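You operate a simulated robot arm through the tools that you are given. There is no shell and no other tool. Be economical: measure what you need, move in short steps, check, and stop when the job is done.

The job below is to be done with a simulated two-armed robot. You get a single attempt, and the scene is never put back.

Task
Take both rim guards off the orange pan and blow the dust out.
Fine: guards in the guard tray; extractor on before the air, off after.

Only the result counts: the job must be done as asked and must still hold three seconds after the hand-in. Knocking over, shifting, dropping, spilling or breaking anything else fails it.

Robot
Two 7-joint arms with fingered hands on one trunk that stands fixed in place. Base frame: the origin is at the foot of the trunk, x ahead of it, y to its left, z up; the work surface is at about z = 0.82. Lengths are in m, angles in degrees, forces in N, time in s.
The left shoulder is at [0.073, 0.155, 1.134], the right one opposite. With the tool pointing down near the work surface each hand reaches from about 0.44 to 0.86 m from the base axis, measured 20 degrees to its own side. Payload 4 kg a hand.
The tool frame of a hand sits at the grasp point between the pads (the TCP): z along the fingers, y along the line on which they close. The tips reach 0.03 m beyond it. The gripper opens to 0.104 m. The gripper's body begins 0.035 m behind the TCP. The gripper is a hand of 3 fingers: y runs from the thumb to the fingers, the wrist lies at [-0.015, -0.104, -0.178] in the tool frame, and closing takes about 1.5 s.
Orientation is told as [roll, pitch, yaw] about the base's x, y, z axes, in that order, counted from this pose: with the fingers straight down and the wrist toward the robot, the tool's x, y and z point along [0, 1, 0], [1, 0, 0] and [0, 0, -1] of the base frame.

Tools
- The arms move only by the tool arm_command. It takes "left_plan", "right_plan" or both (then of equal length, played together; a hand with none holds still); each is a list of rows, each a list of 7 numbers: the gripper command, from -1 (shut) to 1 (fully open), values between in proportion, then the shift along the tool's x, y, z in m, then the turn, a rotation vector about the tool's x, y, z in degrees. In form: [[claw, x, y, z, rx, ry, rz], ...]. A call has 1 to 10 rows; each row is the pose to reach, as a shift and turn from the pose commanded when the call began, along the tool's axes at that moment. A row lasts 0.2 s, in which the tool goes at most 0.05 m and 8.6 degrees; a call with a longer step from one row to the next is refused whole, and so is a gripper value outside its range. Where a pose cannot be reached the arm comes as near as it can. A force on the tool above 50 N (or 10 N above the force at the start of the call, whichever is more), or a blocked arm, ends the call early, and 0.2 s more pass. Each finger travels about 0.153 m/s and halts on what it meets, pressing with about 28 N; the grip force reading is that of the motor and also rises with nothing between the fingers. The clock runs only during rows and for 0.2 s after the last one: add rows that repeat a pose to give the fingers time. The reply holds the time, the measured pose of the TCP, the force on the tool along the base axes, the opening and the grip force, in the units named above and with some noise, with the torque about the TCP (base axes, N m) and any sound that the robot's microphone picked up.
- Cameras (640 x 400 px; columns grow to the right, rows downward): "scene" is now at [0.1427, 0.0049, 1.3664]; the picture's right is [0.06, -1.00, -0.00], its down [-0.54, -0.03, -0.84] and it looks along [0.84, 0.05, -0.54] (base axes); focal length 288 px, centre (320, 200). "left" rides on the left gripper at [-0.064, -0.094, -0.117] in its tool frame; the picture's right is [-0.72, -0.33, 0.61], its down [0.64, -0.65, 0.40] and it looks along [0.27, 0.68, 0.68] (tool axes); focal length 238 px, centre (320, 200). "right" rides on the right gripper at [0.064, -0.094, -0.117] in its tool frame; the picture's right is [-0.72, 0.33, -0.61], its down [-0.64, -0.65, 0.40] and it looks along [-0.27, 0.68, 0.68] (tool axes); focal length 238 px, centre (320, 200). There is no depth. A picture from a camera that has moved, and an enlarged one, comes with that camera's place and axes in the base frame and with its lens.
- snapshot(camera): a new picture of that camera. It takes no simulated time.
- slide_trunk(by): slides the trunk up (or, below 0, down) by that many m; the arms and the scene camera ride with it, the base frame stays. It gives what a move gives, with no picture.
- set_grasp(shape, hand): the hand has 3 fingers and takes this shape, open, in about a second: jaw (thumb against the fingers, like two jaws); tri (thumb and two fingers); tip (a fingertip pinch); poke (one finger out to press); point (the index stretched); flat (the hand flat); cup (the hand cupped); fist (a fist). The gripper value then closes the fingers along that shape, each until it touches; the sizes above hold for jaw. It gives what a move gives, with no picture.
- pan_tilt(pan, tilt): turns the head with the scene camera to pan (to the left, within 86 degrees either way) and tilt (down, from -29 to 69), counted from straight ahead of the robot. It gives what a move gives.
- enlarge(camera, box): a new picture of the part [left, top, right, bottom] of that camera's present view, enlarged. It takes no simulated time.
- sign_off(): hands the job in; it is judged then, once.

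Work in short steps. Places have to be worked out from the pictures, the camera data and where the tool is seen: move nearer, look again, correct. Check each grasp and each placing, and mend what went wrong. You have 120 turns and 86 pictures in all, those below and enlarged ones among them. Open the grippers and draw the arms clear of the work before you hand the job in, unless the task says otherwise; then end with one line.

The tools are called after "Call:" as a command line: name --argument value ..., lists and objects as JSON in quotes. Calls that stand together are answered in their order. arm_command: Moves the arms, as the interface text tells. Its arguments: {"type":"object","properties":{"left_plan":{"type":"array"},"right_plan":{"type":"array"}},"required":[]} The other tools are called the same way: slide_trunk (by) slides the trunk up or down; set_grasp (shape, hand) gives the hand a shape; pan_tilt (pan, tilt) turns the head that bears the scene camera; snapshot (camera) takes a picture; enlarge (camera, box) takes an enlarged picture of a part of a camera's view; sign_off () hands the job in.

At the start:

```text
time: 0.0
left_ee_pos: [0.5293, 0.1854, 1.1524]
left_ee_rot: [0.0, 0.1, 0.0]
left_ft_force: [0.5, -0.7, 0.5]
left_wrist_torque: [0.02, -0.01, -0.05]
left_gripper_width: 0.1037
left_grasp_force: 0.2
left_shape: jaw
right_ee_pos: [0.5683, -0.2283, 1.2118]
right_ee_rot: [0.0, 0.1, -0.1]
right_ft_force: [0.4, 0.3, 0.0]
right_wrist_torque: [0.01, -0.02, 0.01]
right_gripper_width: 0.1034
right_grasp_force: 0.1
right_shape: jaw
trunk travel left (down, up): [-0.55, 0.39]
head pan, tilt: [3.4, 32.3]
```

scene: 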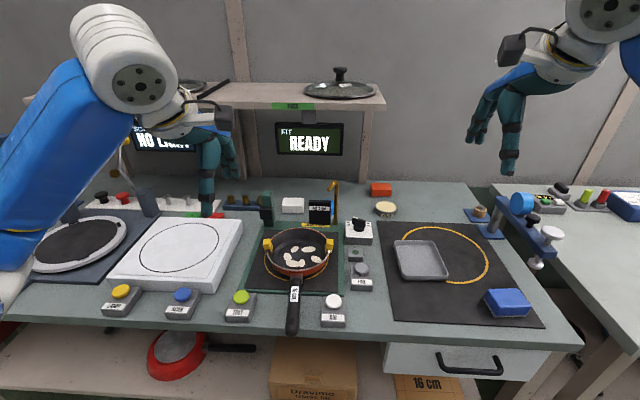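
right: 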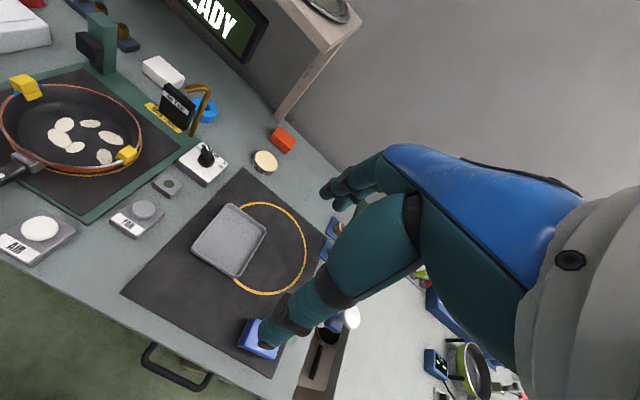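
left: 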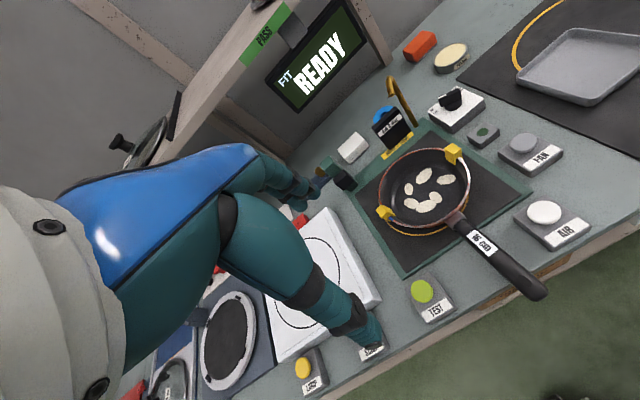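

I'll look closer at the pan, guards, buttons and tray first.

Call:
enlarge --camera "scene" --box '[220, 170, 400, 340]'

Call:
enlarge --camera "scene" --box '[370, 170, 570, 340]'

Call:
enlarge --camera "left" --box '[330, 80, 610, 320]'

Call:
enlarge --camera "right" --box '[0, 40, 300, 280]'

```text
2.35 times, centred on (310, 255) of scene
camera zoom: at [0.1427, 0.0049, 1.3664], right [0.06, -1.0, 0.0], down [-0.54, -0.03, -0.84], along [0.84, 0.05, -0.54], focal length 679 px, centre (344, 71)
```

zoom: 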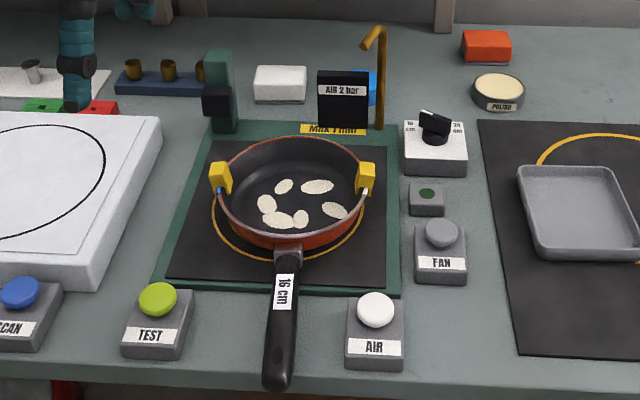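

```text
2.35 times, centred on (470, 255) of scene
camera zoom: at [0.1427, 0.0049, 1.3664], right [0.06, -1.0, 0.0], down [-0.54, -0.03, -0.84], along [0.84, 0.05, -0.54], focal length 679 px, centre (-33, 71)
```

zoom: 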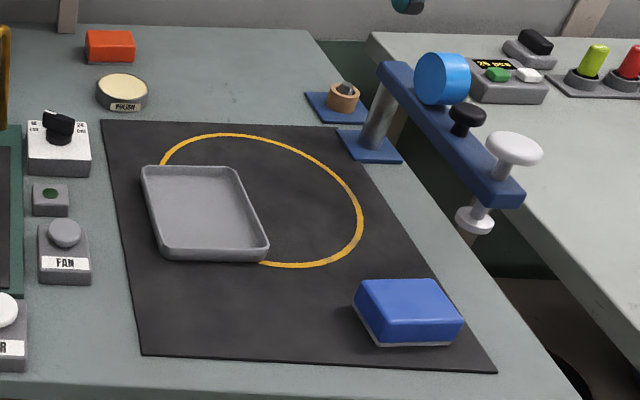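

```text
1.67 times, centred on (470, 200) of left
camera zoom: at [0.4356, 0.1218, 1.2703], right [-0.33, -0.72, -0.61], down [-0.65, 0.64, -0.4], along [0.68, 0.27, -0.68], focal length 397 px, centre (70, 200)
```

zoom: 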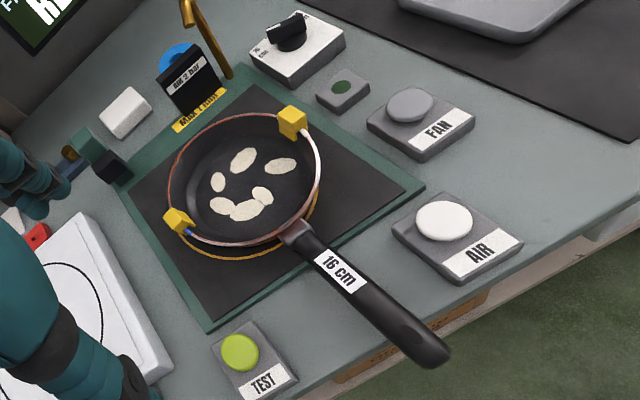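

```text
1.67 times, centred on (150, 160) of right
camera zoom: at [0.4734, -0.1638, 1.3289], right [0.33, -0.72, 0.61], down [-0.65, -0.64, -0.4], along [0.68, -0.27, -0.68], focal length 397 px, centre (603, 267)
```

zoom: 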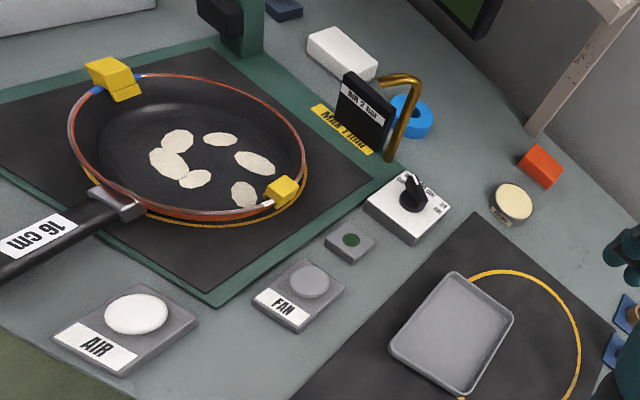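

Now reading the small labels: dial, screens, left-hand area, and other tables.

Call:
enlarge --camera "scene" --box '[300, 175, 400, 245]'

Call:
enlarge --camera "scene" --box '[20, 80, 280, 240]'

Call:
pan_tilt --pan -35 --tilt 40

Call:
snapshot --camera "scene"

```text
5.71 times, centred on (350, 210) of scene
camera zoom: at [0.1427, 0.0049, 1.3664], right [0.06, -1.0, 0.0], down [-0.54, -0.03, -0.84], along [0.84, 0.05, -0.54], focal length 1648 px, centre (149, 143)
```

zoom: 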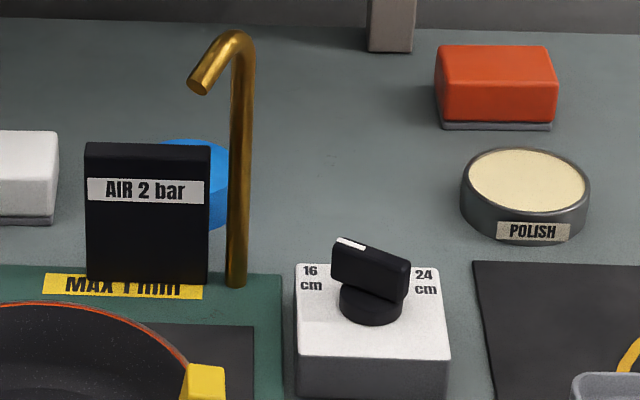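

```text
2.46 times, centred on (150, 160) of scene
camera zoom: at [0.1427, 0.0049, 1.3664], right [0.06, -1.0, 0.0], down [-0.54, -0.03, -0.84], along [0.84, 0.05, -0.54], focal length 710 px, centre (738, 298)
```

zoom: 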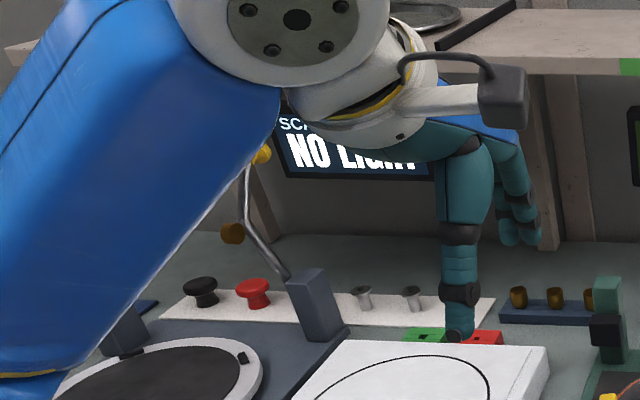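

```text
time: 1.1
left_ee_pos: [0.5278, 0.1858, 1.1529]
left_ee_rot: [0.0, 0.0, 0.1]
left_ft_force: [-0.3, -0.3, 0.7]
left_wrist_torque: [-0.02, 0.01, 0.01]
left_gripper_width: 0.1037
left_grasp_force: 0.0
left_shape: jaw
right_ee_pos: [0.5662, -0.2277, 1.2123]
right_ee_rot: [-0.1, -0.1, 0.0]
right_ft_force: [0.1, -0.2, 0.0]
right_wrist_torque: [-0.02, -0.03, -0.03]
right_gripper_width: 0.1035
right_grasp_force: 0.0
right_shape: jaw
trunk travel left (down, up): [-0.55, 0.39]
head pan, tilt: [-35.0, 40.0]
```

```text
76 pictures are left
camera scene: at [0.1231, -0.0491, 1.3548], right [-0.57, -0.82, 0.0], down [-0.53, 0.37, -0.76], along [0.63, -0.44, -0.64], focal length 288 px, centre (320, 200)
```

scene: 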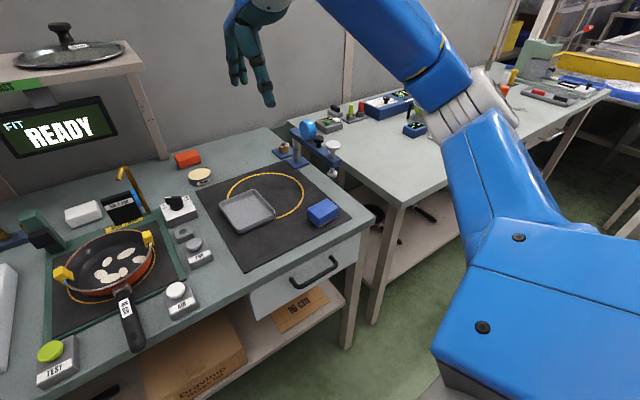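

The grey tray on the dark mat is the likely guard tray. I'll zoom tightly on both guards and the tray from the present wrist cameras.

Call:
enlarge --camera "left" --box '[360, 130, 480, 230]'

Call:
enlarge --camera "right" --box '[0, 60, 160, 180]'

Call:
arm_command --left_plan '[[1, 0.03, 0, -0.03, 0, 0, 0], [1, 0.06, -0.03, -0.05, 0, 0, 0], [1, 0.09, -0.05, -0.06, 0, 0, 0], [1, 0.12, -0.07, -0.07, 0, 0, 0], [1, 0.15, -0.09, -0.08, 0, 0, 0], [1, 0.17, -0.11, -0.08, 0, 0, 0]]'

```text
4.00 times, centred on (420, 180) of left
camera zoom: at [0.4335, 0.1218, 1.2711], right [-0.33, -0.72, -0.61], down [-0.65, 0.64, -0.4], along [0.68, 0.27, -0.68], focal length 953 px, centre (-80, 280)
```

zoom: 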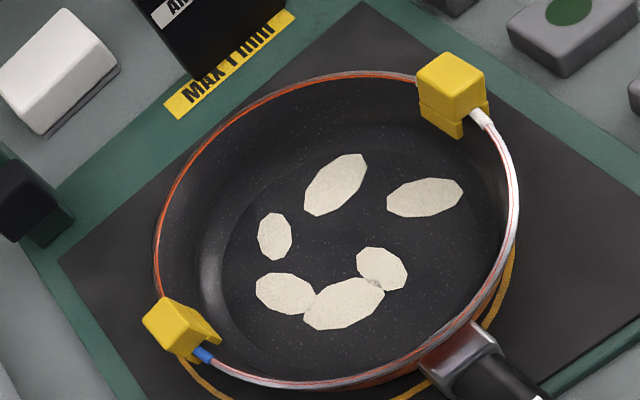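

```text
3.33 times, centred on (80, 120) of right
camera zoom: at [0.4712, -0.1639, 1.3298], right [0.33, -0.72, 0.61], down [-0.65, -0.64, -0.4], along [0.68, -0.27, -0.68], focal length 794 px, centre (1120, 467)
```

zoom: 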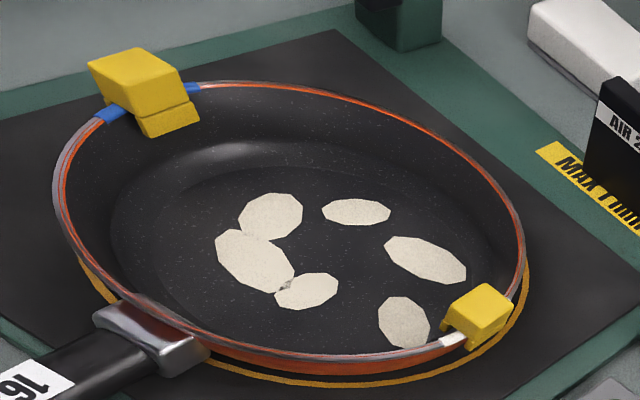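

```text
time: 2.5
left_ee_pos: [0.416, 0.3591, 1.2343]
left_ee_rot: [-0.1, 0.0, 0.0]
left_ft_force: [-0.3, 0.7, 0.9]
left_wrist_torque: [0.03, 0.0, 0.01]
left_gripper_width: 0.1035
left_grasp_force: 0.2
left_shape: jaw
right_ee_pos: [0.5638, -0.2255, 1.2138]
right_ee_rot: [-0.1, -0.2, 0.0]
right_ft_force: [-0.2, 0.7, 0.0]
right_wrist_torque: [0.0, -0.03, -0.01]
right_gripper_width: 0.1038
right_grasp_force: 0.1
right_shape: jaw
trunk travel left (down, up): [-0.55, 0.39]
head pan, tilt: [-35.0, 40.0]
```

Each guard is a block sitting astride the rim, so I can grip it radially, one finger inside and one outside, and lift it straight up. I'll turn the right hand 90° yaw while moving it above the right guard, which I place at about (0.693, 0.013, 0.88).

Call:
arm_command --right_plan '[[1, 0.024, 0.013, 0, 0, 0, -8.5], [1, 0.048, 0.026, 0, 0, 0, -17], [1, 0.072, 0.039, 0, 0, 0, -25.5], [1, 0.096, 0.052, 0, 0, 0, -34], [1, 0.12, 0.065, 0, 0, 0, -42.5], [1, 0.144, 0.078, 0.02, 0, 0, -51], [1, 0.168, 0.091, 0.04, 0, 0, -59.5], [1, 0.192, 0.104, 0.06, 0, 0, -68], [1, 0.216, 0.117, 0.08, 0, 0, -76.5], [1, 0.239, 0.129, 0.1, 0, 0, -85]]'

Call:
pan_tilt --pan -5 --tilt 35

Call:
snapshot --camera "scene"

Call:
snapshot --camera "right"

```text
time: 4.7
left_ee_pos: [0.4191, 0.361, 1.2335]
left_ee_rot: [-0.2, 0.0, 0.1]
left_ft_force: [0.1, -0.2, -0.4]
left_wrist_torque: [0.01, 0.0, 0.01]
left_gripper_width: 0.1035
left_grasp_force: 0.1
left_shape: jaw
right_ee_pos: [0.6954, 0.0172, 1.1146]
right_ee_rot: [0.0, 0.1, 85.2]
right_ft_force: [-0.6, 0.3, -0.9]
right_wrist_torque: [0.01, 0.05, 0.02]
right_gripper_width: 0.1036
right_grasp_force: 0.0
right_shape: jaw
trunk travel left (down, up): [-0.55, 0.39]
head pan, tilt: [-35.0, 40.0]
```

```text
time: 5.6
left_ee_pos: [0.4173, 0.3586, 1.2348]
left_ee_rot: [-0.1, 0.0, 0.1]
left_ft_force: [0.8, -0.1, -0.1]
left_wrist_torque: [-0.02, 0.01, 0.01]
left_gripper_width: 0.1036
left_grasp_force: 0.1
left_shape: jaw
right_ee_pos: [0.6949, 0.0144, 1.1151]
right_ee_rot: [0.0, 0.1, 85.1]
right_ft_force: [-0.6, 0.1, -0.1]
right_wrist_torque: [0.02, 0.01, -0.02]
right_gripper_width: 0.1039
right_grasp_force: 0.0
right_shape: jaw
trunk travel left (down, up): [-0.55, 0.39]
head pan, tilt: [-5.0, 35.0]
```

```text
73 pictures are left
camera scene: at [0.1411, -0.0047, 1.3623], right [-0.09, -1.0, 0.0], down [-0.57, 0.05, -0.82], along [0.81, -0.07, -0.58], focal length 288 px, centre (320, 200)
```

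scene: 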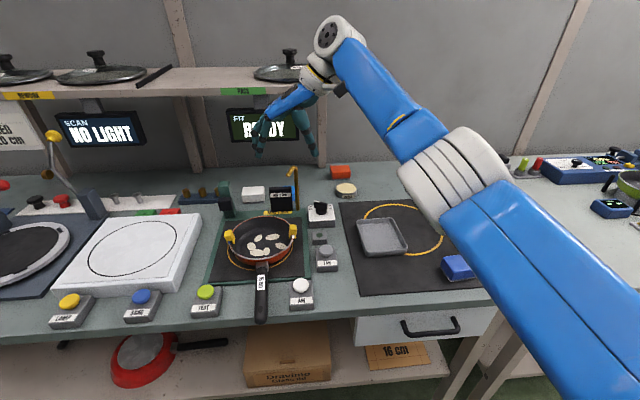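

```text
72 pictures are left
camera right: at [0.6233, -0.0729, 1.2327], right [0.74, 0.26, 0.61], down [0.58, -0.71, -0.4], along [0.33, 0.66, -0.68], focal length 238 px, centre (320, 200)
```

right: 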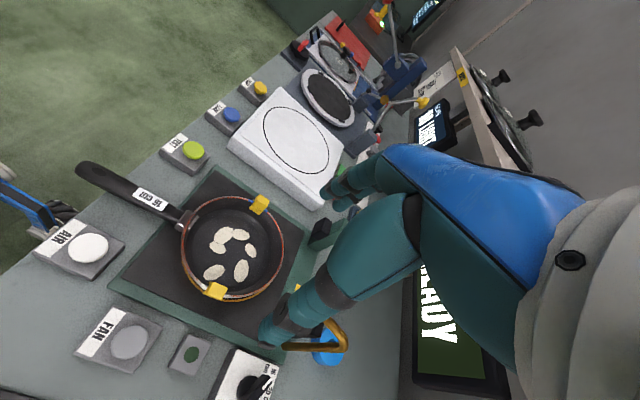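

The right guard triangulates to about (0.694, 0.015) and the TCP is right above it. I'll descend to z≈0.965 and look again.

Call:
arm_command --right_plan '[[1, 0, 0, 0.04, 0, 0, -3], [1, 0, 0, 0.08, 0, 0, -6], [1, 0, 0, 0.12, 0, 0, -6], [1, 0, 0, 0.15, 0, 0, -6]]'

Call:
snapshot --camera "right"

Call:
enlarge --camera "scene" --box '[200, 150, 360, 330]'

```text
time: 6.6
left_ee_pos: [0.419, 0.3574, 1.2349]
left_ee_rot: [-0.1, 0.1, 0.0]
left_ft_force: [0.2, -0.3, 0.1]
left_wrist_torque: [-0.03, -0.03, -0.01]
left_gripper_width: 0.1037
left_grasp_force: 0.1
left_shape: jaw
right_ee_pos: [0.694, 0.0126, 0.962]
right_ee_rot: [-0.1, 0.0, 91.1]
right_ft_force: [-0.2, 0.0, 0.1]
right_wrist_torque: [0.0, 0.03, 0.0]
right_gripper_width: 0.1038
right_grasp_force: 0.0
right_shape: jaw
trunk travel left (down, up): [-0.55, 0.39]
head pan, tilt: [-5.0, 35.0]
```

```text
71 pictures are left
camera right: at [0.6317, -0.0832, 1.0801], right [0.71, 0.34, 0.61], down [0.65, -0.64, -0.4], along [0.26, 0.69, -0.68], focal length 238 px, centre (320, 200)
```

right: 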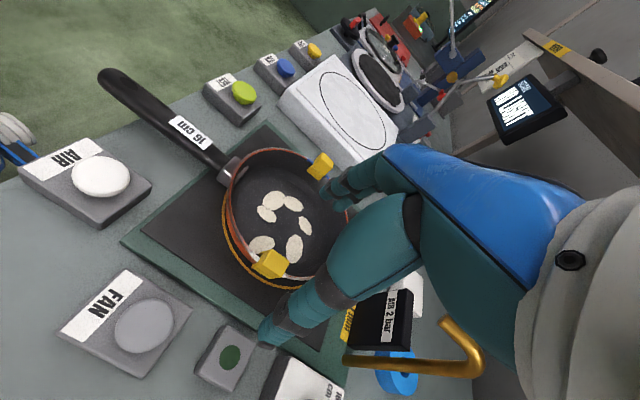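

```text
2.22 times, centred on (280, 240) of scene
camera zoom: at [0.1419, -0.0059, 1.3623], right [-0.09, -1.0, 0.0], down [-0.57, 0.05, -0.82], along [0.81, -0.07, -0.58], focal length 641 px, centre (409, 111)
```

zoom: 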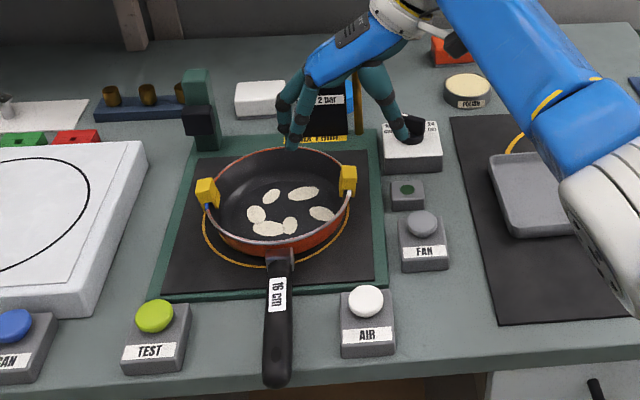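

The guard is under the TCP to within a few mm. I'll lower to TCP z≈0.898 (tips about at rim height) and take a look before closing.

Call:
arm_command --right_plan '[[1, 0, 0.001, 0.03, 0, 0, 0], [1, 0, 0.002, 0.05, 0, 0, 0], [1, 0, 0.002, 0.064, 0, 0, 0]]'

Call:
enlarge --camera "right" --box '[180, 120, 420, 360]'

Call:
enlarge --camera "scene" --box '[220, 180, 340, 280]'

```text
time: 7.4
left_ee_pos: [0.4184, 0.3567, 1.2343]
left_ee_rot: [-0.1, 0.1, 0.0]
left_ft_force: [0.9, 0.1, -0.7]
left_wrist_torque: [0.0, 0.0, 0.01]
left_gripper_width: 0.1039
left_grasp_force: 0.1
left_shape: jaw
right_ee_pos: [0.694, 0.0171, 0.8983]
right_ee_rot: [0.0, 0.0, 91.1]
right_ft_force: [0.3, 0.0, -0.1]
right_wrist_torque: [-0.03, 0.0, 0.0]
right_gripper_width: 0.1036
right_grasp_force: 0.0
right_shape: jaw
trunk travel left (down, up): [-0.55, 0.39]
head pan, tilt: [-5.0, 35.0]
```

```text
1.67 times, centred on (300, 240) of right
camera zoom: at [0.6317, -0.0795, 1.0162], right [0.71, 0.34, 0.61], down [0.65, -0.64, -0.4], along [0.26, 0.69, -0.68], focal length 397 px, centre (353, 133)
```

zoom: 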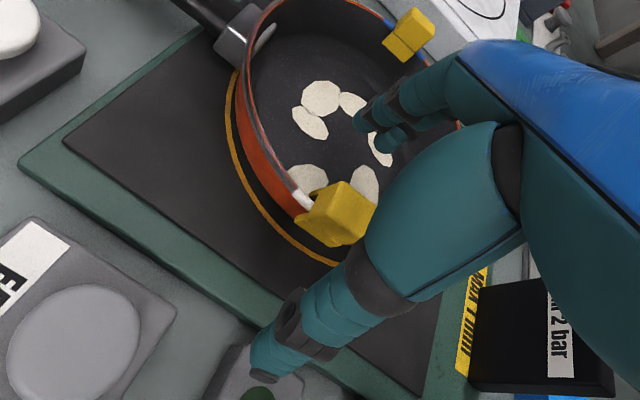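

```text
4.00 times, centred on (280, 230) of scene
camera zoom: at [0.141, -0.0054, 1.3624], right [-0.09, -1.0, 0.0], down [-0.57, 0.05, -0.82], along [0.81, -0.07, -0.58], focal length 1154 px, centre (480, 80)
```

zoom: 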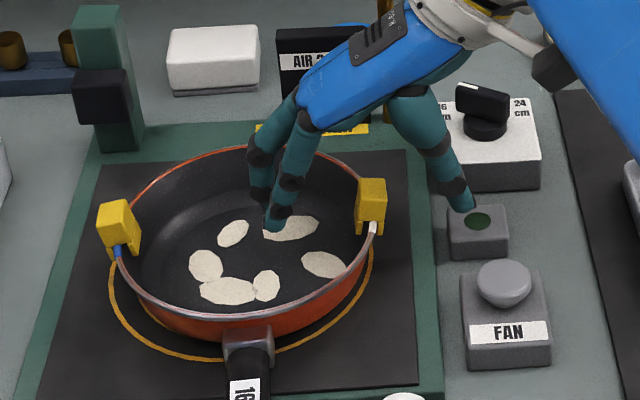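

Tips sit level with the base of the guard's block and straddle it. I'll close part-way (~4.2 cm) and check centring, so neither finger shoves the pan.

Call:
arm_command --right_plan '[[0.5, 0, 0, 0, 0, 0, 0], [0.0, 0, 0, 0, 0, 0, 0], [-0.2, 0, 0, 0, 0, 0, 0], [-0.2, 0, 0, 0, 0, 0, 0]]'

Call:
enlarge --camera "right" --box '[240, 180, 400, 320]'

Call:
enlarge --camera "scene" --box '[270, 190, 330, 250]'

```text
time: 8.4
left_ee_pos: [0.4188, 0.3577, 1.2354]
left_ee_rot: [-0.2, 0.0, 0.0]
left_ft_force: [0.4, 0.3, -0.7]
left_wrist_torque: [-0.02, 0.01, -0.02]
left_gripper_width: 0.1036
left_grasp_force: 0.0
left_shape: jaw
right_ee_pos: [0.6941, 0.0159, 0.8985]
right_ee_rot: [0.1, -0.1, 91.0]
right_ft_force: [-0.2, -0.1, -0.4]
right_wrist_torque: [0.0, -0.01, -0.02]
right_gripper_width: 0.0424
right_grasp_force: 0.0
right_shape: jaw
trunk travel left (down, up): [-0.55, 0.39]
head pan, tilt: [-5.0, 35.0]
```

```text
2.86 times, centred on (320, 250) of right
camera zoom: at [0.6318, -0.0793, 1.0166], right [0.71, 0.34, 0.61], down [0.65, -0.64, -0.4], along [0.26, 0.69, -0.68], focal length 681 px, centre (320, 57)
```

zoom: 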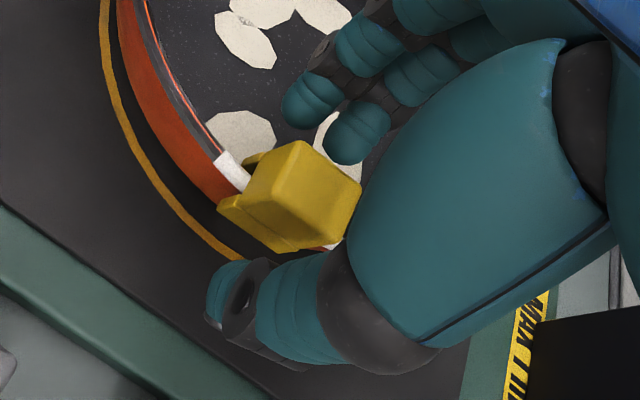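

```text
6.67 times, centred on (300, 220) of scene
camera zoom: at [0.1411, -0.0054, 1.3623], right [-0.09, -1.0, 0.0], down [-0.57, 0.05, -0.82], along [0.81, -0.07, -0.58], focal length 1923 px, centre (453, 67)
```

zoom: 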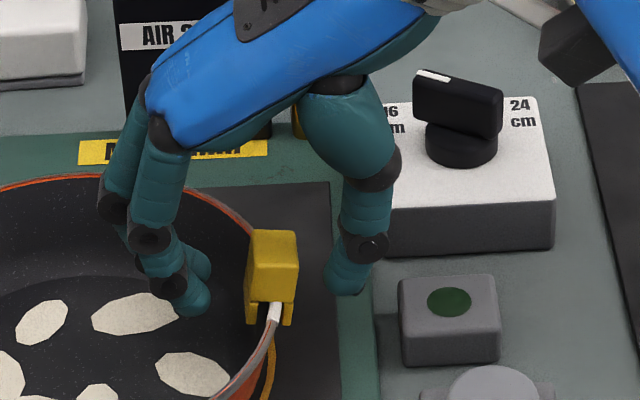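

Fingers straddle the block within about 2 mm. I'll nudge 1.5 mm in x and y, then close.

Call:
arm_command --right_plan '[[-0.2, -0.0015, -0.0015, 0, 0, 0, 0], [-0.4, -0.0015, -0.0015, 0, 0, 0, 0], [-0.6, -0.0015, -0.0015, 0, 0, 0, 0], [-1, -0.0015, -0.0015, 0, 0, 0, 0], [-1, -0.0015, -0.0015, 0, 0, 0, 0], [-1, -0.0015, -0.0015, 0, 0, 0, 0]]'

Call:
enlarge --camera "right" --box '[240, 180, 400, 320]'

Call:
enlarge --camera "scene" --box '[220, 190, 340, 290]'

```text
time: 9.8
left_ee_pos: [0.4187, 0.3564, 1.2341]
left_ee_rot: [-0.1, 0.0, 0.0]
left_ft_force: [0.0, 0.5, 0.4]
left_wrist_torque: [0.0, 0.01, 0.03]
left_gripper_width: 0.1037
left_grasp_force: 0.0
left_shape: jaw
right_ee_pos: [0.6973, 0.0138, 0.8986]
right_ee_rot: [-0.1, 0.0, 90.9]
right_ft_force: [-0.2, 0.1, -0.6]
right_wrist_torque: [0.1, 0.0, -0.02]
right_gripper_width: 0.012
right_grasp_force: 28.6
right_shape: jaw
trunk travel left (down, up): [-0.55, 0.39]
head pan, tilt: [-5.0, 35.0]
```

```text
2.86 times, centred on (320, 250) of right
camera zoom: at [0.6341, -0.0809, 1.0164], right [0.71, 0.34, 0.61], down [0.65, -0.64, -0.4], along [0.26, 0.69, -0.68], focal length 681 px, centre (320, 57)
```

zoom: 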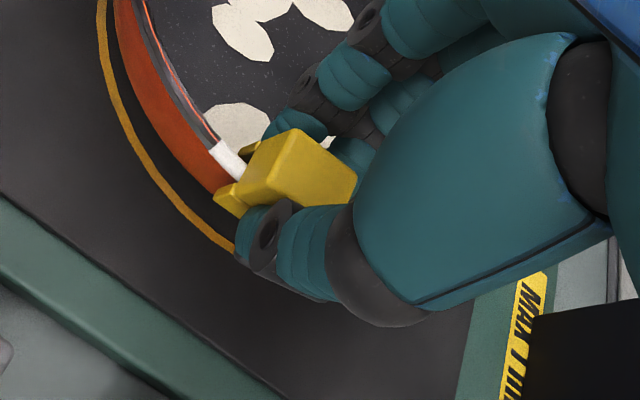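

```text
4.00 times, centred on (280, 240) of scene
camera zoom: at [0.1414, -0.0053, 1.3623], right [-0.09, -1.0, 0.0], down [-0.57, 0.05, -0.82], along [0.81, -0.07, -0.58], focal length 1154 px, centre (480, 40)
```

zoom: 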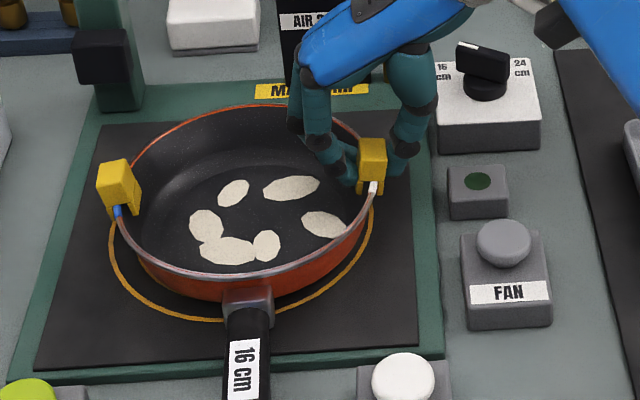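

Gripped, with 28 N and the pan undisturbed. I'll lift slowly and straight up, then look.

Call:
arm_command --right_plan '[[-1, 0, 0, -0.005, 0, 0, 0], [-1, 0, 0, -0.01, 0, 0, 0], [-1, 0, 0, -0.015, 0, 0, 0], [-1, 0, 0, -0.02, 0, 0, 0], [-1, 0, 0, -0.025, 0, 0, 0], [-1, 0, 0, -0.032, 0, 0, 0], [-1, 0, 0, -0.04, 0, 0, 0]]'

Call:
enlarge --camera "scene" --box '[220, 180, 340, 280]'

```text
time: 11.4
left_ee_pos: [0.4183, 0.358, 1.2343]
left_ee_rot: [-0.2, -0.1, 0.0]
left_ft_force: [0.3, 0.6, -0.5]
left_wrist_torque: [0.0, 0.02, -0.03]
left_gripper_width: 0.1037
left_grasp_force: 0.0
left_shape: jaw
right_ee_pos: [0.6983, 0.0125, 0.9385]
right_ee_rot: [0.0, 0.0, 91.0]
right_ft_force: [0.0, 0.6, 0.1]
right_wrist_torque: [0.01, 0.01, -0.01]
right_gripper_width: 0.0122
right_grasp_force: 28.3
right_shape: jaw
trunk travel left (down, up): [-0.55, 0.39]
head pan, tilt: [-5.0, 35.0]
```

```text
4.00 times, centred on (280, 230) of scene
camera zoom: at [0.1412, -0.0053, 1.3623], right [-0.09, -1.0, 0.0], down [-0.57, 0.05, -0.82], along [0.81, -0.07, -0.58], focal length 1154 px, centre (480, 80)
```

zoom: 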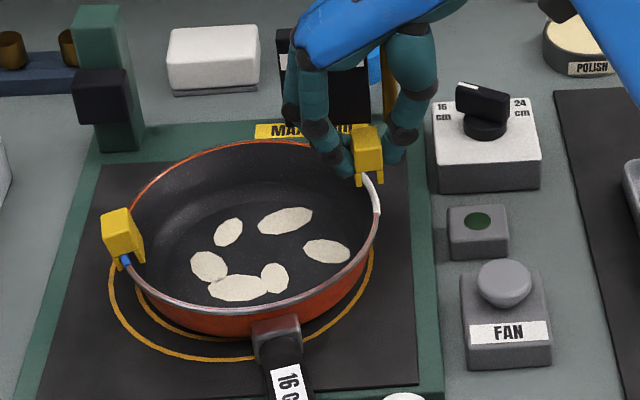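

The pan appears to have moved with the lift. I'll check closely whether the guard still holds the rim.

Call:
enlarge --camera "right" --box '[200, 120, 400, 320]'

Call:
enlarge --camera "scene" --box '[275, 195, 325, 245]'

Call:
snapshot --camera "left"

```text
2.00 times, centred on (300, 220) of right
camera zoom: at [0.6354, -0.082, 1.0562], right [0.71, 0.34, 0.61], down [0.65, -0.64, -0.4], along [0.26, 0.69, -0.68], focal length 477 px, centre (360, 160)
```

zoom: 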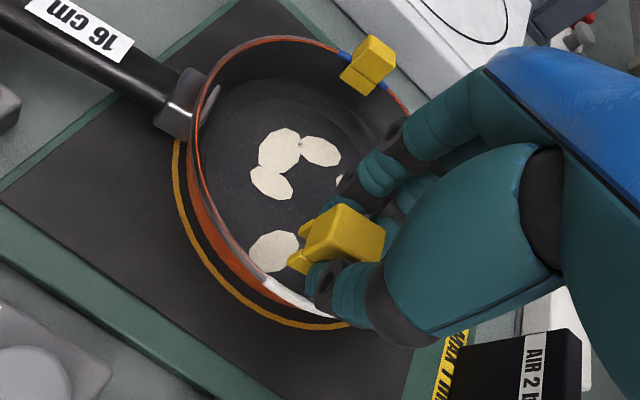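

```text
8.00 times, centred on (300, 220) of scene
camera zoom: at [0.1412, -0.0053, 1.3623], right [-0.09, -1.0, 0.0], down [-0.57, 0.05, -0.82], along [0.81, -0.07, -0.58], focal length 2308 px, centre (480, 40)
```

zoom: 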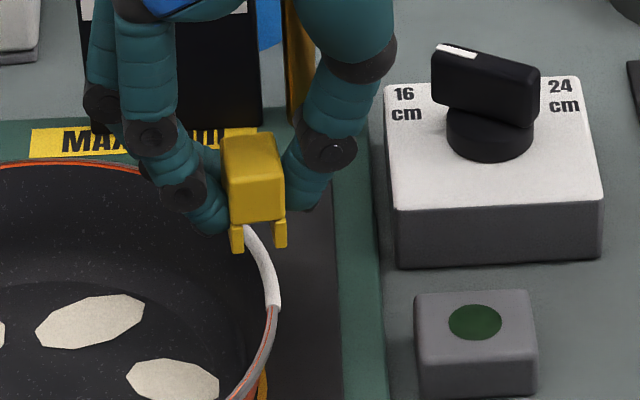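

```text
60 pictures are left
camera left: at [0.3248, 0.2946, 1.3518], right [-0.33, -0.72, -0.61], down [-0.65, 0.64, -0.4], along [0.68, 0.27, -0.68], focal length 238 px, centre (320, 200)
```

left: 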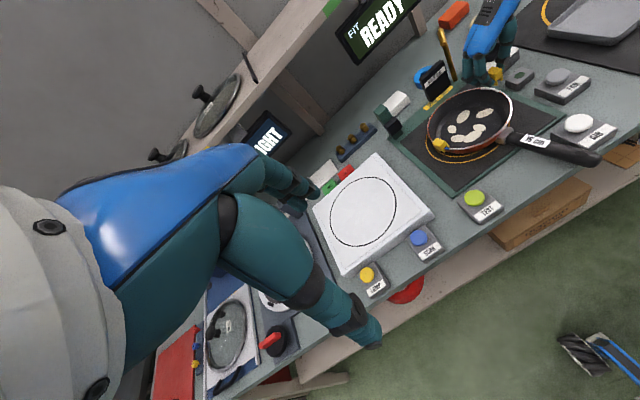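

The guard is free: both legs show and no load is felt. The pan got yawed about 11° by the pull, though; I'll set that right later and use the left hand to hold the handle for the second guard. Now I'll carry guard 1 up and over the tray.

Call:
arm_command --right_plan '[[-1, 0, 0, -0.04, 0, 0, 0], [-1, -0.005, -0.03, -0.06, 0, 0, 0], [-1, -0.01, -0.075, -0.06, 0, 0, 0], [-1, -0.016, -0.12, -0.06, 0, 0, 0], [-1, -0.022, -0.165, -0.06, 0, 0, 0], [-1, -0.028, -0.205, -0.06, 0, 0, 0], [-1, -0.03, -0.234, -0.06, 0, 0, 0], [-1, -0.03, -0.234, -0.03, 0, 0, 0], [-1, -0.03, -0.234, 0.0, 0, 0, 0]]'

Call:
snapshot --camera "scene"

Call:
snapshot --camera "right"

```text
time: 13.4
left_ee_pos: [0.4198, 0.3564, 1.2353]
left_ee_rot: [-0.1, 0.1, 0.0]
left_ft_force: [0.7, -0.6, -0.1]
left_wrist_torque: [-0.03, 0.01, 0.01]
left_gripper_width: 0.1037
left_grasp_force: 0.0
left_shape: jaw
right_ee_pos: [0.7079, -0.2252, 0.9388]
right_ee_rot: [0.1, 0.0, 91.0]
right_ft_force: [0.9, 0.5, 1.1]
right_wrist_torque: [-0.01, 0.01, 0.0]
right_gripper_width: 0.012
right_grasp_force: 28.0
right_shape: jaw
right hand out of reach, approached as far as the arm can: row 5, 6, 7, 8, 9
trunk travel left (down, up): [-0.55, 0.39]
head pan, tilt: [-5.0, 35.0]
```

```text
59 pictures are left
camera scene: at [0.1424, -0.0077, 1.3622], right [-0.09, -1.0, 0.0], down [-0.57, 0.05, -0.82], along [0.81, -0.07, -0.58], focal length 288 px, centre (320, 200)
```

scene: 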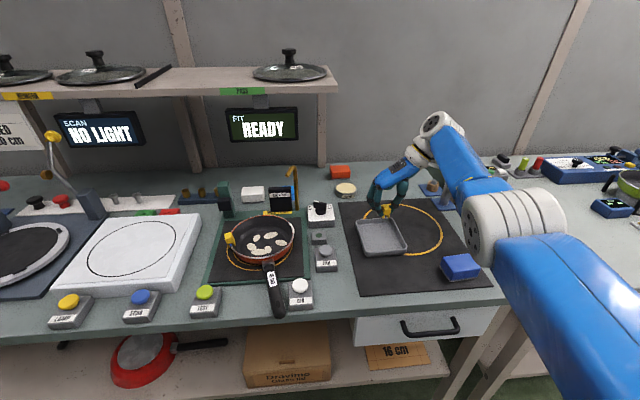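

```text
58 pictures are left
camera right: at [0.6465, -0.3207, 1.0553], right [0.71, 0.34, 0.61], down [0.65, -0.64, -0.4], along [0.26, 0.69, -0.68], focal length 238 px, centre (320, 200)
```

right: 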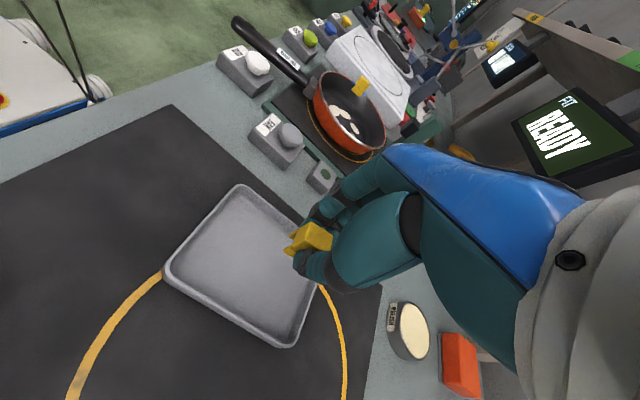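

The arm's limit at this yaw is x≈0.708, which is right over the tray (x 0.643–0.77, y −0.267…−0.167). I'll lower slowly here to contact.

Call:
arm_command --right_plan '[[-1, -0.001, 0.003, 0.02, 0, 0, 0], [-1, -0.001, 0.003, 0.04, 0, 0, 0], [-1, -0.001, 0.003, 0.055, 0, 0, 0], [-1, -0.001, 0.003, 0.06, 0, 0, 0]]'

Call:
enlarge --camera "right" --box '[200, 180, 360, 320]'

Call:
enlarge --camera "scene" --box '[340, 160, 440, 260]'

```text
time: 14.4
left_ee_pos: [0.4183, 0.3579, 1.2353]
left_ee_rot: [-0.1, -0.1, -0.1]
left_ft_force: [0.5, 0.4, -1.0]
left_wrist_torque: [-0.02, 0.04, -0.03]
left_gripper_width: 0.1038
left_grasp_force: 0.0
left_shape: jaw
right_ee_pos: [0.7014, -0.2209, 0.8779]
right_ee_rot: [0.0, 0.0, 91.0]
right_ft_force: [-0.4, -0.1, 0.2]
right_wrist_torque: [-0.01, -0.03, -0.01]
right_gripper_width: 0.0123
right_grasp_force: 27.6
right_shape: jaw
right hand out of reach, approached as far as the arm can: row 2, 3, 4
trunk travel left (down, up): [-0.55, 0.39]
head pan, tilt: [-5.0, 35.0]
```

```text
2.86 times, centred on (280, 250) of right
camera zoom: at [0.6398, -0.3167, 0.9958], right [0.71, 0.34, 0.61], down [0.65, -0.64, -0.4], along [0.26, 0.69, -0.68], focal length 681 px, centre (434, 57)
```

zoom: 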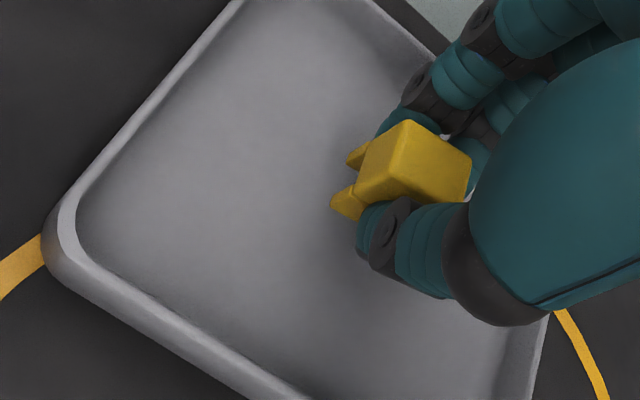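

```text
4.00 times, centred on (390, 210) of scene
camera zoom: at [0.1413, -0.0067, 1.3623], right [-0.09, -1.0, 0.0], down [-0.57, 0.05, -0.82], along [0.81, -0.07, -0.58], focal length 1154 px, centre (40, 160)
```

zoom: 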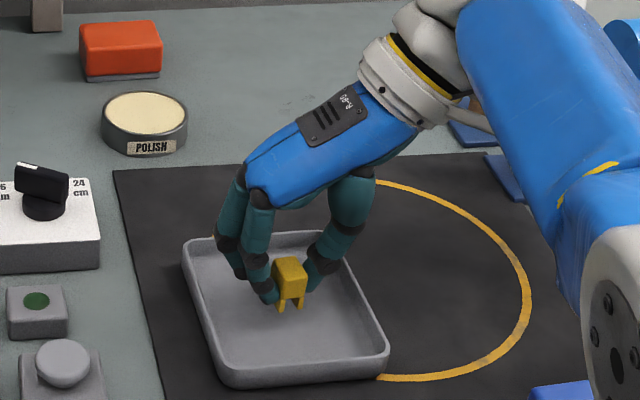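

Guard is over the tray centre, ~1 cm above its floor. Lower by 3 mm steps watching force.

Call:
arm_command --right_plan '[[-1, 0.002, 0, 0.003, 0, 0, 0], [-1, 0.002, 0, 0.006, 0, 0, 0], [-1, 0.002, 0, 0.008, 0, 0, 0]]'

Call:
enlarge --camera "scene" --box '[370, 195, 430, 255]'

```text
time: 15.2
left_ee_pos: [0.4182, 0.3578, 1.2341]
left_ee_rot: [0.0, 0.0, 0.0]
left_ft_force: [-0.7, 0.4, 0.5]
left_wrist_torque: [0.0, 0.03, -0.02]
left_gripper_width: 0.1037
left_grasp_force: 0.1
left_shape: jaw
right_ee_pos: [0.6988, -0.2223, 0.8693]
right_ee_rot: [0.1, 0.2, 91.0]
right_ft_force: [0.6, 0.4, 0.2]
right_wrist_torque: [-0.01, 0.01, -0.01]
right_gripper_width: 0.0121
right_grasp_force: 27.6
right_shape: jaw
trunk travel left (down, up): [-0.55, 0.39]
head pan, tilt: [-5.0, 35.0]
```

```text
6.67 times, centred on (400, 225) of scene
camera zoom: at [0.1411, -0.0065, 1.3623], right [-0.09, -1.0, 0.0], down [-0.57, 0.05, -0.82], along [0.81, -0.07, -0.58], focal length 1923 px, centre (-213, 33)
```

zoom: 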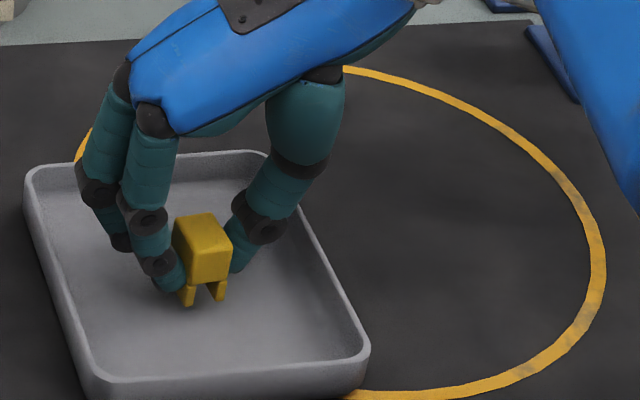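

No contact yet; a bit lower.

Call:
arm_command --right_plan '[[-1, 0.001, 0, 0.002, 0, 0, 0], [-1, 0.001, 0, 0.004, 0, 0, 0]]'

```text
time: 15.8
left_ee_pos: [0.4183, 0.3574, 1.2346]
left_ee_rot: [0.0, 0.0, 0.0]
left_ft_force: [0.0, 0.0, -0.7]
left_wrist_torque: [-0.03, 0.02, 0.0]
left_gripper_width: 0.1036
left_grasp_force: 0.1
left_shape: jaw
right_ee_pos: [0.7003, -0.2215, 0.8658]
right_ee_rot: [0.0, 0.0, 91.0]
right_ft_force: [0.2, -0.9, -0.2]
right_wrist_torque: [0.0, -0.02, 0.04]
right_gripper_width: 0.0122
right_grasp_force: 27.9
right_shape: jaw
trunk travel left (down, up): [-0.55, 0.39]
head pan, tilt: [-5.0, 35.0]
```

Call:
arm_command --right_plan '[[-1, 0.001, 0, 0.002, 0, 0, 0], [-1, 0.001, 0, 0.004, 0, 0, 0], [-1, 0.001, 0, 0.004, 0, 0, 0]]'

Call:
enlarge --camera "right" --box '[220, 180, 360, 300]'

```text
time: 16.6
left_ee_pos: [0.4191, 0.3569, 1.2341]
left_ee_rot: [-0.2, 0.0, 0.0]
left_ft_force: [0.4, 0.2, -0.1]
left_wrist_torque: [0.01, 0.01, 0.0]
left_gripper_width: 0.1038
left_grasp_force: 0.0
left_shape: jaw
right_ee_pos: [0.6974, -0.221, 0.8624]
right_ee_rot: [0.0, 0.0, 91.0]
right_ft_force: [0.3, -0.2, 2.1]
right_wrist_torque: [-0.01, 0.03, 0.0]
right_gripper_width: 0.0121
right_grasp_force: 27.8
right_shape: jaw
trunk travel left (down, up): [-0.55, 0.39]
head pan, tilt: [-5.0, 35.0]
```

```text
3.33 times, centred on (290, 240) of right
camera zoom: at [0.6355, -0.3166, 0.9805], right [0.71, 0.34, 0.61], down [0.65, -0.64, -0.4], along [0.26, 0.69, -0.68], focal length 794 px, centre (420, 67)
```

zoom: 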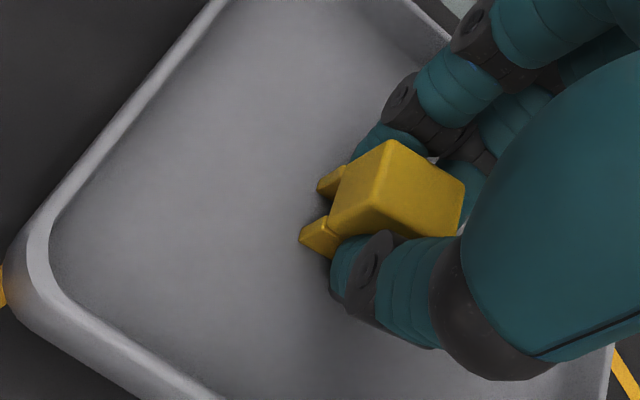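

A 2 N contact is felt, so the legs are on the tray floor. I'll open gently to ~4.5 cm and lift away.

Call:
arm_command --right_plan '[[-0.6, 0, 0, 0, 0, 0, 0], [-0.3, 0, 0, 0, 0, 0, 0], [-0.2, 0, 0, 0, 0, 0, 0], [-0.2, 0, 0, -0.02, 0, 0, 0], [-0.2, 0, 0, -0.05, 0, 0, 0], [-0.2, 0, 0, -0.09, 0, 0, 0], [-0.2, 0, 0, -0.13, 0, 0, 0]]'

Call:
enlarge --camera "scene" --box '[190, 150, 450, 330]'

Call:
enlarge --camera "right" --box '[220, 0, 460, 180]'

```text
time: 18.2
left_ee_pos: [0.418, 0.3585, 1.2347]
left_ee_rot: [-0.2, 0.0, 0.0]
left_ft_force: [-0.7, -0.9, 0.2]
left_wrist_torque: [0.02, 0.01, -0.01]
left_gripper_width: 0.1037
left_grasp_force: 0.0
left_shape: jaw
right_ee_pos: [0.6965, -0.222, 0.9931]
right_ee_rot: [0.0, 0.2, 91.0]
right_ft_force: [0.1, 0.1, -0.7]
right_wrist_torque: [0.0, -0.01, 0.02]
right_gripper_width: 0.0411
right_grasp_force: 0.1
right_shape: jaw
trunk travel left (down, up): [-0.55, 0.39]
head pan, tilt: [-5.0, 35.0]
```

```text
2.22 times, centred on (320, 240) of scene
camera zoom: at [0.1403, -0.0059, 1.3624], right [-0.09, -1.0, 0.0], down [-0.57, 0.05, -0.82], along [0.81, -0.07, -0.58], focal length 641 px, centre (320, 111)
```

zoom: 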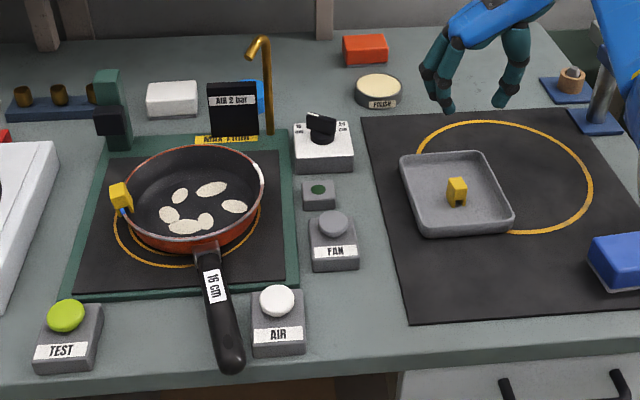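

```text
2.22 times, centred on (340, 90) of right
camera zoom: at [0.6346, -0.3172, 1.1105], right [0.71, 0.34, 0.61], down [0.65, -0.64, -0.4], along [0.26, 0.69, -0.68], focal length 530 px, centre (276, 444)
```

zoom: 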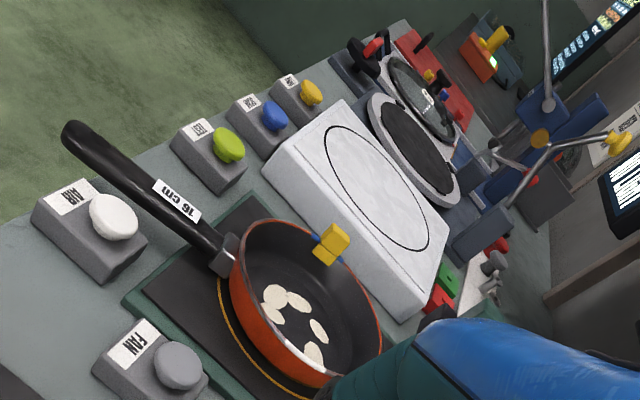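

Guard 1 stands in the tray. Let me view the pan in detail to judge whether it sits flat and how far it has turned.

Call:
enlarge --camera "scene" --box '[210, 190, 330, 290]'

Call:
enlarge --camera "right" --box '[300, 80, 420, 180]'

```text
4.00 times, centred on (270, 240) of scene
camera zoom: at [0.1403, -0.0059, 1.3624], right [-0.09, -1.0, 0.0], down [-0.57, 0.05, -0.82], along [0.81, -0.07, -0.58], focal length 1154 px, centre (520, 40)
```

zoom: 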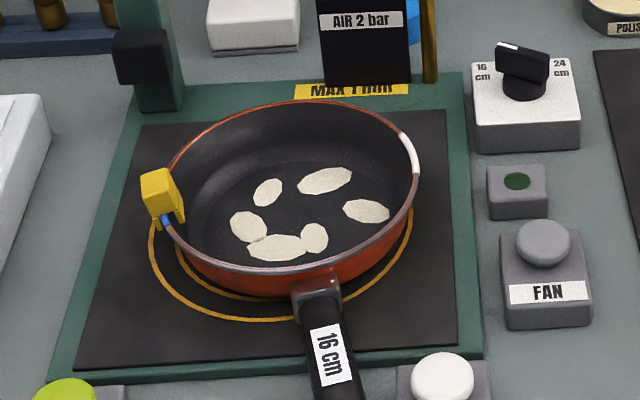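

```text
4.00 times, centred on (360, 130) of right
camera zoom: at [0.6346, -0.3172, 1.1105], right [0.71, 0.34, 0.61], down [0.65, -0.64, -0.4], along [0.26, 0.69, -0.68], focal length 953 px, centre (160, 480)
```

zoom: 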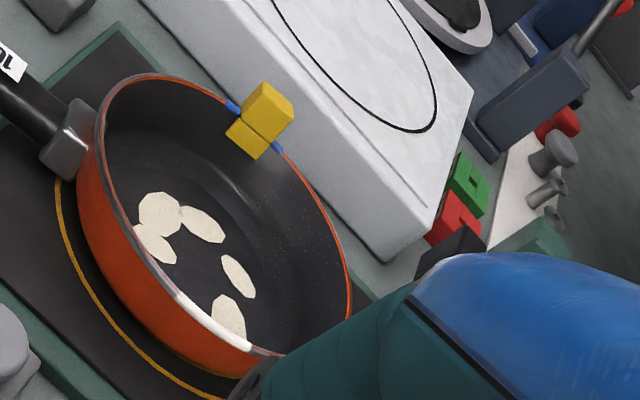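

The pan sits flat with its centre unmoved, yawed ~8.5° counter-clockwise. Plan: the right hand pinches the bare rim on the right side to hold the pan, the left hand takes guard 2, then the right turns the pan back. I'll move both hands above their places.

Call:
arm_command --right_plan '[[0.15, 0, 0.02, -0.02, 0, 0, 0], [0.15, 0, 0.05, -0.02, 0, 0, 0], [0.15, 0, 0.085, -0.02, 0, 0, 0], [0.15, 0, 0.12, -0.02, 0, 0, 0], [0.15, 0.002, 0.15, -0.02, 0, 0, 0], [0.15, 0.004, 0.18, -0.02, 0, 0, 0], [0.15, 0.005, 0.21, -0.02, 0, 0, 0], [0.15, 0.005, 0.234, -0.01, 0, 0, 0], [0.15, 0.005, 0.234, 0.01, 0, 0, 0], [0.15, 0.005, 0.234, 0.03, 0, 0, 0]]' --left_plan '[[0.15, -0.019, 0.026, 0, 0, 0, 7.9], [0.15, -0.038, 0.051, 0.01, 0, 0, 15.8], [0.15, -0.057, 0.077, 0.03, 0, 0, 23.7], [0.15, -0.076, 0.102, 0.05, 0, 0, 31.6], [0.15, -0.095, 0.128, 0.075, 0, 0, 39.5], [0.15, -0.113, 0.154, 0.1, 0, 0, 47.4], [0.15, -0.132, 0.179, 0.125, 0, 0, 55.3], [0.15, -0.151, 0.205, 0.15, 0, 0, 63.2], [0.15, -0.17, 0.23, 0.175, 0, 0, 71.1], [0.15, -0.189, 0.256, 0.2, 0, 0, 79]]'

Call:
enlarge --camera "scene" --box '[170, 100, 390, 300]'

Call:
snapshot --camera "left"

Call:
snapshot --camera "right"

```text
time: 20.4
left_ee_pos: [0.6751, 0.1629, 1.034]
left_ee_rot: [-0.2, 0.1, -79.2]
left_ft_force: [0.1, 0.0, 0.2]
left_wrist_torque: [0.03, 0.0, -0.01]
left_gripper_width: 0.0601
left_grasp_force: 0.0
left_shape: jaw
right_ee_pos: [0.6908, 0.012, 0.96]
right_ee_rot: [0.2, -0.1, 91.0]
right_ft_force: [-0.1, 0.3, 0.2]
right_wrist_torque: [0.01, -0.04, 0.02]
right_gripper_width: 0.0594
right_grasp_force: 0.0
right_shape: jaw
trunk travel left (down, up): [-0.55, 0.39]
head pan, tilt: [-5.0, 35.0]
```

```text
2.00 times, centred on (280, 200) of scene
camera zoom: at [0.1447, -0.0097, 1.3619], right [-0.09, -1.0, 0.0], down [-0.58, 0.05, -0.82], along [0.81, -0.07, -0.58], focal length 577 px, centre (400, 200)
```

zoom: 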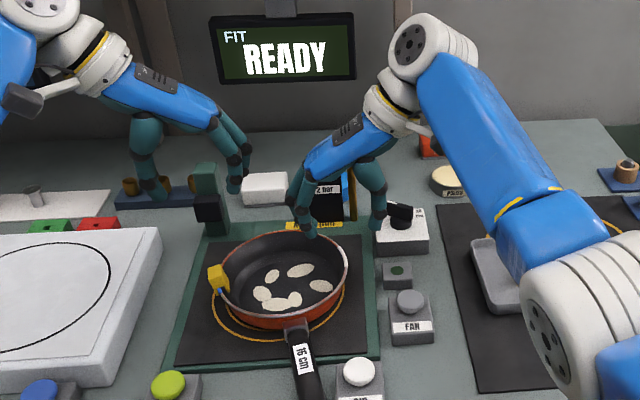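

```text
48 pictures are left
camera left: at [0.5956, 0.2446, 1.1514], right [-0.77, 0.19, -0.61], down [0.51, 0.76, -0.4], along [0.39, -0.62, -0.68], focal length 238 px, centre (320, 200)
```

left: 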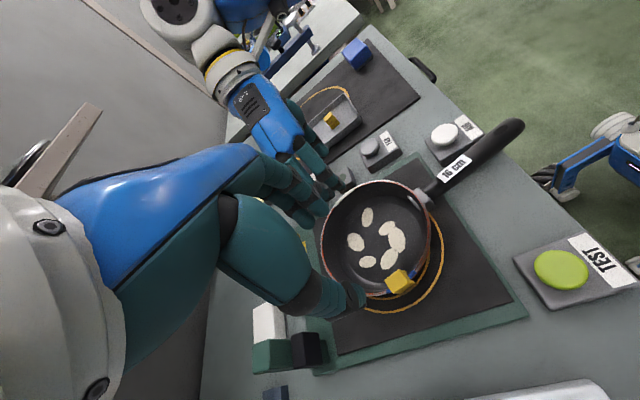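

```text
47 pictures are left
camera right: at [0.6294, -0.0843, 1.078], right [0.71, 0.34, 0.61], down [0.65, -0.64, -0.41], along [0.26, 0.69, -0.68], focal length 238 px, centre (320, 200)
```

right: 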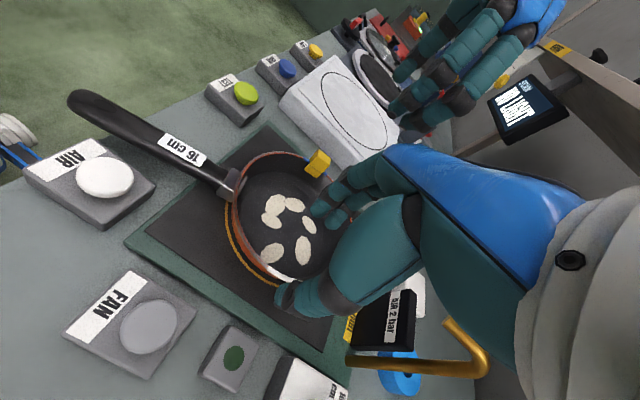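

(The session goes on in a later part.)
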